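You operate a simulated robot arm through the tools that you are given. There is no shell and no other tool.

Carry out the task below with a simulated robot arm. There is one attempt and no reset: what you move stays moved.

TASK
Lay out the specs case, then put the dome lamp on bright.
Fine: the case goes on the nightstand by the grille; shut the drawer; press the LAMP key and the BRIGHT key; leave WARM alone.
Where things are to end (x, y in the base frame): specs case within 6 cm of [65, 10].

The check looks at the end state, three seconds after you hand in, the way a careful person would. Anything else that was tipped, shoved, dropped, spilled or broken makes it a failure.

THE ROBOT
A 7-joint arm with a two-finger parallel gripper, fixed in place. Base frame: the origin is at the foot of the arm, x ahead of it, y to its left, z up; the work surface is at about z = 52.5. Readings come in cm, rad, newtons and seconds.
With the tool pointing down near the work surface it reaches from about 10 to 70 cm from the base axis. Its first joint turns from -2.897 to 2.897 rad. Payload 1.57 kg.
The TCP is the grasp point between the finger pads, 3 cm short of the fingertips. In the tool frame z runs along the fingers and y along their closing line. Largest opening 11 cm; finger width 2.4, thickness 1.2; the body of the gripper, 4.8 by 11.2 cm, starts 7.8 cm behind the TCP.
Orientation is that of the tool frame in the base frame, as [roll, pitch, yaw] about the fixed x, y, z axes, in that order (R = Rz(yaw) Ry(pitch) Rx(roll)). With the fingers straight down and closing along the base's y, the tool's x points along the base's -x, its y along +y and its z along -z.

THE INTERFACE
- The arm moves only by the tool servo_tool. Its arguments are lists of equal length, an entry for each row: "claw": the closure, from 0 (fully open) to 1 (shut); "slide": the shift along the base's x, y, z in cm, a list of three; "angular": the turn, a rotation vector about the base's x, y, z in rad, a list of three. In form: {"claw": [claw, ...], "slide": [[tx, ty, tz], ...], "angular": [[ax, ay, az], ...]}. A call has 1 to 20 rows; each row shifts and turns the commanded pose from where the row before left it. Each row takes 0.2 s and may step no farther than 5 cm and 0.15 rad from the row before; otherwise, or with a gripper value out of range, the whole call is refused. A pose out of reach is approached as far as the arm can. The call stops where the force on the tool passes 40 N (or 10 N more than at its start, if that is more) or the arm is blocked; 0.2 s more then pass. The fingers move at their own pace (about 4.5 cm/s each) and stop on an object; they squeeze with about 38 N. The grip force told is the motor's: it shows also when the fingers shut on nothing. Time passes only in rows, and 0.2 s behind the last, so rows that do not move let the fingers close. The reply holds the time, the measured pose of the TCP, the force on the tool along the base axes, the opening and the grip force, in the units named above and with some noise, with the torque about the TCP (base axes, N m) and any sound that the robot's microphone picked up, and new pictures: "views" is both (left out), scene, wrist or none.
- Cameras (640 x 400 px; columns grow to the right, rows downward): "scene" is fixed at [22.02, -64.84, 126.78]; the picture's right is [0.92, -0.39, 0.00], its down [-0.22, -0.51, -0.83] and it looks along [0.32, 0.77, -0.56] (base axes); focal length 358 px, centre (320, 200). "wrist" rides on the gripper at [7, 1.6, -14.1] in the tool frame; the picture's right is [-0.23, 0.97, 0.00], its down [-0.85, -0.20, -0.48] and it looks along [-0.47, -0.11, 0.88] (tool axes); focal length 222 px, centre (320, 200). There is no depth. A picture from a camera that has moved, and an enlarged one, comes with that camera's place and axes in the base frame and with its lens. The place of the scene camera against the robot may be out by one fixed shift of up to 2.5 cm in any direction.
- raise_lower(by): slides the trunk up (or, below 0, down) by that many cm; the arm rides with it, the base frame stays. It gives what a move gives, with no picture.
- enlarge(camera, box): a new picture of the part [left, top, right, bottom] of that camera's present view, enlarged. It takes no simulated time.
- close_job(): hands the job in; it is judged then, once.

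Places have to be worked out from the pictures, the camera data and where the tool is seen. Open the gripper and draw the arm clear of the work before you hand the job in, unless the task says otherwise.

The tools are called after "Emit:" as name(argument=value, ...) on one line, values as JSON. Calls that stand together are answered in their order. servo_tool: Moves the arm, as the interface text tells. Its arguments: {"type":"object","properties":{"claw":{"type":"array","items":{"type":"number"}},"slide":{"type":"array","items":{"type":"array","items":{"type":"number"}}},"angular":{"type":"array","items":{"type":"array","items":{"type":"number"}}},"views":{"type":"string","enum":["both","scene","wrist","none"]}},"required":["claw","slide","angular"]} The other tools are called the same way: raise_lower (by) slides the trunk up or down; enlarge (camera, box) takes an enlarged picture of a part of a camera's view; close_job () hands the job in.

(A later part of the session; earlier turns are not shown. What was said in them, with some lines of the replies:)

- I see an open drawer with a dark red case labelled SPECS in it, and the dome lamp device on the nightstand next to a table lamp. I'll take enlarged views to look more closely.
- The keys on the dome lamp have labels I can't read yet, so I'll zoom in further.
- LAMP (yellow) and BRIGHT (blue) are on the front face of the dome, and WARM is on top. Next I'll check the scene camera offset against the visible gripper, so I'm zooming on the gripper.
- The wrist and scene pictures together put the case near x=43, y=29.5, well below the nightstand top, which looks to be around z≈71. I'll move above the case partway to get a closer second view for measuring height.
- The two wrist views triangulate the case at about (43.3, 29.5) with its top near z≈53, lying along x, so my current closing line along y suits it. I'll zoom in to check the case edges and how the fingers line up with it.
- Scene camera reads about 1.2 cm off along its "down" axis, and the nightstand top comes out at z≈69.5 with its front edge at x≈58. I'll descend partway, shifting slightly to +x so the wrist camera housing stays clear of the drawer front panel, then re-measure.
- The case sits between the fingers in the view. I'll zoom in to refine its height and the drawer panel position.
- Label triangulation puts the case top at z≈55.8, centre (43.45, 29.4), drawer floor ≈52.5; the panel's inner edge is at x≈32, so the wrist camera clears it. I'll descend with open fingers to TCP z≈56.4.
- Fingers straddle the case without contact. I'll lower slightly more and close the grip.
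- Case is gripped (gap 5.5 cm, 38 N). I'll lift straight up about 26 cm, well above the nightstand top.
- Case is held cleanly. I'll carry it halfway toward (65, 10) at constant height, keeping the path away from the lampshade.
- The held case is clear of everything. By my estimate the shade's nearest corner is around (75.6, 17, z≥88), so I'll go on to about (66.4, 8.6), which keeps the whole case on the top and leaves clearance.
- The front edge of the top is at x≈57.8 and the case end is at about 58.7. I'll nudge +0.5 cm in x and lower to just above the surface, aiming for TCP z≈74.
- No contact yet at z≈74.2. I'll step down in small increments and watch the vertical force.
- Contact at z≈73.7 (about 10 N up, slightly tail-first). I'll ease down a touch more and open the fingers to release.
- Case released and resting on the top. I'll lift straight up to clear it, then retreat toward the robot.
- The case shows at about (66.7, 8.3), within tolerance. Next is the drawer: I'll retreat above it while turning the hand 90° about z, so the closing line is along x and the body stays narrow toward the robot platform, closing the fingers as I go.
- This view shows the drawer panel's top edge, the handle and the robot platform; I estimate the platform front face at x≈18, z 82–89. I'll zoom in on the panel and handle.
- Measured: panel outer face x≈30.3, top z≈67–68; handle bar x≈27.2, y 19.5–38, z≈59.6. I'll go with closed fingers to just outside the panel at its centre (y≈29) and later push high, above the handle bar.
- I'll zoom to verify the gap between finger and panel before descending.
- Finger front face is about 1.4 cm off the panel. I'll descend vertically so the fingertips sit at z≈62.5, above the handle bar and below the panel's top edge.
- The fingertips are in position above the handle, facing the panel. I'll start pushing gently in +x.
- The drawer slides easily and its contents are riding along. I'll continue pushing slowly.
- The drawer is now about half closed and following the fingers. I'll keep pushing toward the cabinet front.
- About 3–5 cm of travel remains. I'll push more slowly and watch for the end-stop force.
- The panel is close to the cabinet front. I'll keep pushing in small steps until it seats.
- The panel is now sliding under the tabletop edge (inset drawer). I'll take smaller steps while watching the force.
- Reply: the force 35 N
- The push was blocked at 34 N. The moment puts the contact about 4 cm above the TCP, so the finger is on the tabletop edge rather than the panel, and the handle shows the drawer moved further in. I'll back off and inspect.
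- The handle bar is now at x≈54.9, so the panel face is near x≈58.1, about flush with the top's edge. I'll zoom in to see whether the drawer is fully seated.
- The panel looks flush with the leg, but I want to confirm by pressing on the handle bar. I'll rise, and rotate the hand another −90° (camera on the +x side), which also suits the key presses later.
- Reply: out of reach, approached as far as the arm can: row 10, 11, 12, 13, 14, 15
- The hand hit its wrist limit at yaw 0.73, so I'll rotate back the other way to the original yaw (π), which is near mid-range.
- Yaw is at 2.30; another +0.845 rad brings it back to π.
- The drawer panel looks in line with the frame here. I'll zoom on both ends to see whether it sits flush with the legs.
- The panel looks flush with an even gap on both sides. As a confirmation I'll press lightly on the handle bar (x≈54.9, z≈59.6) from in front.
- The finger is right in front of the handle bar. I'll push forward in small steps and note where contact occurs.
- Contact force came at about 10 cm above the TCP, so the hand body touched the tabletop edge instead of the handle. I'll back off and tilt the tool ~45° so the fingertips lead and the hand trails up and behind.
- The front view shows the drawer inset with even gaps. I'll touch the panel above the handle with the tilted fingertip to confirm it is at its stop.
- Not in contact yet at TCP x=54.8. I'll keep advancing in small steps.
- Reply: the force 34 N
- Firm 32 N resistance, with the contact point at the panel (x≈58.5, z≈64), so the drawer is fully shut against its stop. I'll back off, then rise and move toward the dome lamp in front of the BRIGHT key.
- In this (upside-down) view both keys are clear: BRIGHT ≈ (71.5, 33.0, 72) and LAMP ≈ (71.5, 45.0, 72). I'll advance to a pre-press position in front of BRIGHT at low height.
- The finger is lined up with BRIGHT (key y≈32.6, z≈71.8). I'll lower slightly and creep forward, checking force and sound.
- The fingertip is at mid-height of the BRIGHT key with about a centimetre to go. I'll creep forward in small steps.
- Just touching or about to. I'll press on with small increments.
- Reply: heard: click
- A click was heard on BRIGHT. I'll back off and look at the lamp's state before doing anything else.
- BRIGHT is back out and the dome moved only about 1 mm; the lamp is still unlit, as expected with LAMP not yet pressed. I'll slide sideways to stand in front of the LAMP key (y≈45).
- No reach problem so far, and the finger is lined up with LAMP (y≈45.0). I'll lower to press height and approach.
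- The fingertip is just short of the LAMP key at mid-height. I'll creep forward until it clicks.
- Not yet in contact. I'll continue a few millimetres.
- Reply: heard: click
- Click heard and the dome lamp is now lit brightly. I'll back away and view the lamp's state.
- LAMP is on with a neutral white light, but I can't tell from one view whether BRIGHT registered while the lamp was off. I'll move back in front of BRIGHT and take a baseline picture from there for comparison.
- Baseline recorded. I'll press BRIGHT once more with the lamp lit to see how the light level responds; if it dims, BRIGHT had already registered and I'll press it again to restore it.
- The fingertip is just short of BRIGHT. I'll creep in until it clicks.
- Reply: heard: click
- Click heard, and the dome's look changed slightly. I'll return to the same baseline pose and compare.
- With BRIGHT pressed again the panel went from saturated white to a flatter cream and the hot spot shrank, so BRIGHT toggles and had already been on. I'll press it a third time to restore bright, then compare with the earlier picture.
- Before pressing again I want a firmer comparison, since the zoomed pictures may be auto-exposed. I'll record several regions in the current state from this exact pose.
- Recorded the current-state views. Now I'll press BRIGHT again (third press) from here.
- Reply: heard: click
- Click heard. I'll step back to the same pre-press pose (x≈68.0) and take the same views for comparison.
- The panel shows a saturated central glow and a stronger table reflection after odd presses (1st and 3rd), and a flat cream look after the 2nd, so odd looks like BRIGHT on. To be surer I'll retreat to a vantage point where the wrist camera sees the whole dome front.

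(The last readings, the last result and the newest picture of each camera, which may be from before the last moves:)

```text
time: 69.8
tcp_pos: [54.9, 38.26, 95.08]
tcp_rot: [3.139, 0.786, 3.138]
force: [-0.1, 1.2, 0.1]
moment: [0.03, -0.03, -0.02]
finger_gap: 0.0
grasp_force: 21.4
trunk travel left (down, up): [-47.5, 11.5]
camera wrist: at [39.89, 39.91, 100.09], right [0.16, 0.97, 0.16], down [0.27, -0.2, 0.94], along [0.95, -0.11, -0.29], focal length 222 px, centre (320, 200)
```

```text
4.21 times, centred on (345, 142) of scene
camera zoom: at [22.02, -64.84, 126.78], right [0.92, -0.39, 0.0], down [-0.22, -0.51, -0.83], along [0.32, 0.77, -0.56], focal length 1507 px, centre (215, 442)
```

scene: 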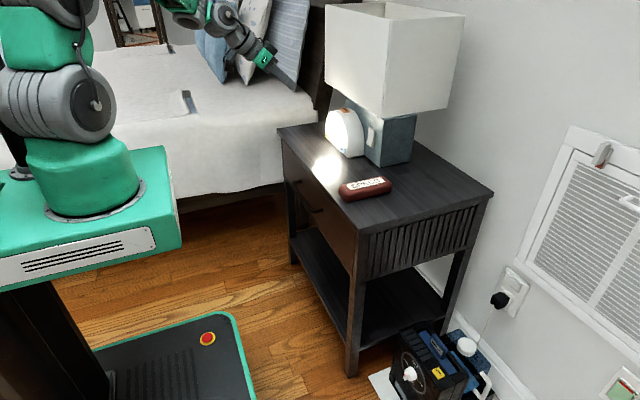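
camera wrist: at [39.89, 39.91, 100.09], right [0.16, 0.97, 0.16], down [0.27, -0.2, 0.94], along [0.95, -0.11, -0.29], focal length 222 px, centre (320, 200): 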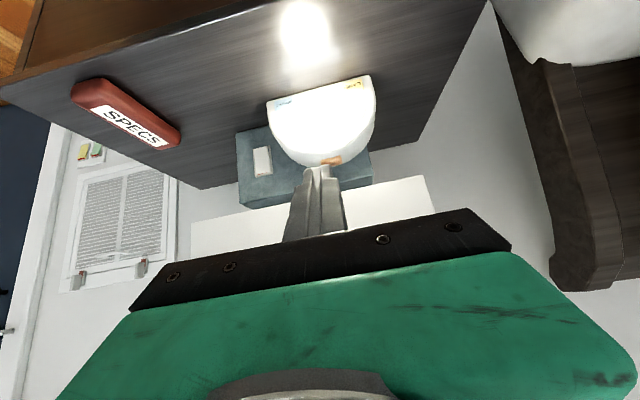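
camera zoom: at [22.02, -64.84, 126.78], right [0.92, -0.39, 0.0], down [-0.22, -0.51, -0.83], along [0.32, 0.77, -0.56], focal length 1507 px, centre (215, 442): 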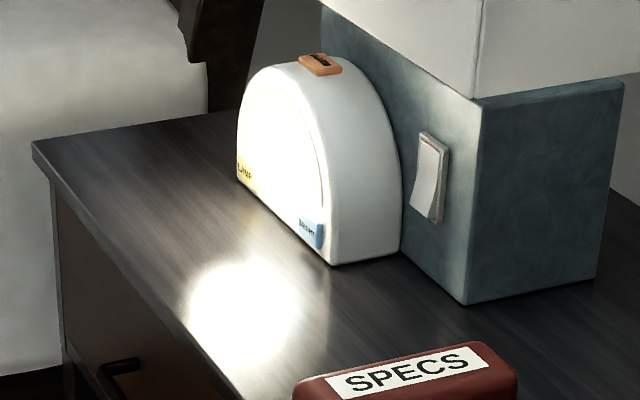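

From this vantage the panel centre is strongly saturated with a full glow and a bright table reflection. It was flatter and dimmer after the second press, so the lamp is now on and bright, and WARM is untouched. I'll retreat, bring the tool upright and open the gripper.

Emit:
servo_tool(claw=[1, 1, 1, 0.8, 0.5, 0.2, 0, 0, 0, 0, 0], slide=[[-2.0, -1.5, 0.5], [-2.0, -1.5, 0.5], [-1.5, -1.5, 0.5], [-1.5, -1.5, 0.5], [-1.5, -1.5, 0.5], [-1.0, -1.5, 0.5], [-1.0, -1.5, 0.5], [-1.0, -1.5, 0.5], [-0.5, -1.5, 0], [0, -1.5, 0], [0, 0, 0]], angular=[[0, 0.07, 0], [0, 0.075, 0], [0, 0.08, 0], [0, 0.08, 0], [0, 0.08, 0], [0, 0.08, 0], [0, 0.08, 0], [0, 0.08, 0], [0, 0.08, 0], [0, 0.08, 0], [0, 0, 0]])

Emit:
enlarge(camera="scene", box=[270, 90, 430, 260])

Emit:
enlarge(camera="scene", box=[320, 205, 380, 300])

```text
time: 72.2
tcp_pos: [42.93, 23.43, 99.06]
tcp_rot: [-3.141, 0.0, 3.138]
force: [-0.4, -0.3, -0.5]
moment: [0.01, -0.01, 0.01]
finger_gap: 11.0
grasp_force: 0.2
trunk travel left (down, up): [-47.5, 11.5]
camera wrist: at [35.88, 24.89, 113.21], right [0.23, 0.97, 0.0], down [0.85, -0.2, 0.48], along [0.47, -0.11, -0.88], focal length 222 px, centre (320, 200)
```

scene: 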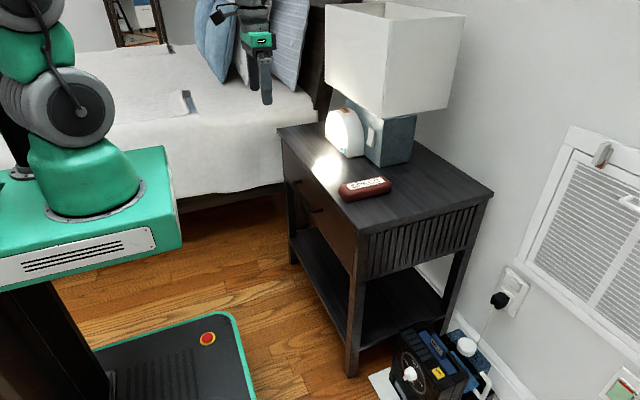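
wrist: 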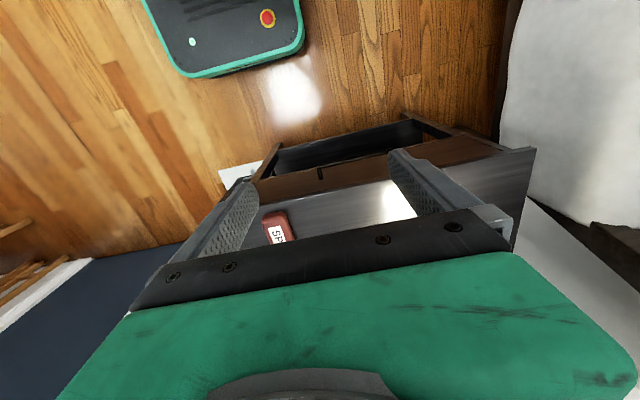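

```text
2.35 times, centred on (350, 175) of scene
camera zoom: at [22.02, -64.84, 126.78], right [0.92, -0.39, 0.0], down [-0.22, -0.51, -0.83], along [0.32, 0.77, -0.56], focal length 842 px, centre (249, 259)
```

zoom: 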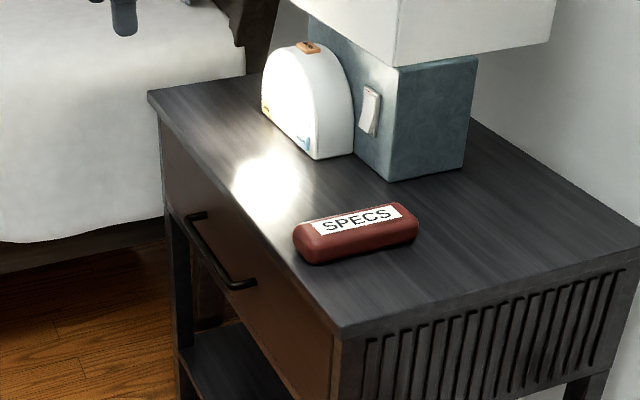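

```text
4.21 times, centred on (350, 252) of scene
camera zoom: at [22.02, -64.84, 126.78], right [0.92, -0.39, 0.0], down [-0.22, -0.51, -0.83], along [0.32, 0.77, -0.56], focal length 1507 px, centre (194, -21)
```

zoom: 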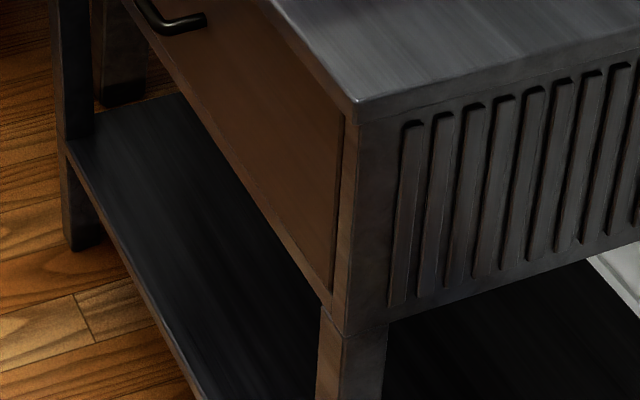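

The case sits on the nightstand at about (66.7, 8.3) and the drawer is still shut. The dome lamp is on with the larger, brighter glow, WARM wasn't touched, and the arm is clear with the gripper open. Handing in.

Emit:
close_job()

```text
The job is handed in.
```

I've handed the job in. The specs case is out, the drawer is shut and the dome lamp is on. I'm confident it's on bright, though I judged that only by how the light looked.

- **Specs case:** it rests flat on the nightstand at about (66.7, 8.3), roughly 2.4 cm from the target.
- **Drawer:** it is fully closed. I confirmed this by pressing the front panel to about 32 N with no movement.
- **LAMP:** I pressed it once, heard a click, and the lamp lit.
- **BRIGHT:** I pressed it three times. The first press was before LAMP, so I couldn't tell whether it had registered. A second press with the lamp lit made the panel flatter and the reflection on the table smaller. I took that as switching bright off and pressed a third time, which brought the stronger glow back.
- **WARM:** I didn't touch it.
- **Anything disturbed:** the first BRIGHT press nudged the dome lamp about 1 mm. While closing the drawer, a finger and then the hand briefly pressed the tabletop edge (about 34 N and 13 N). I saw nothing else move.

The gripper is open and the arm is clear of the nightstand.
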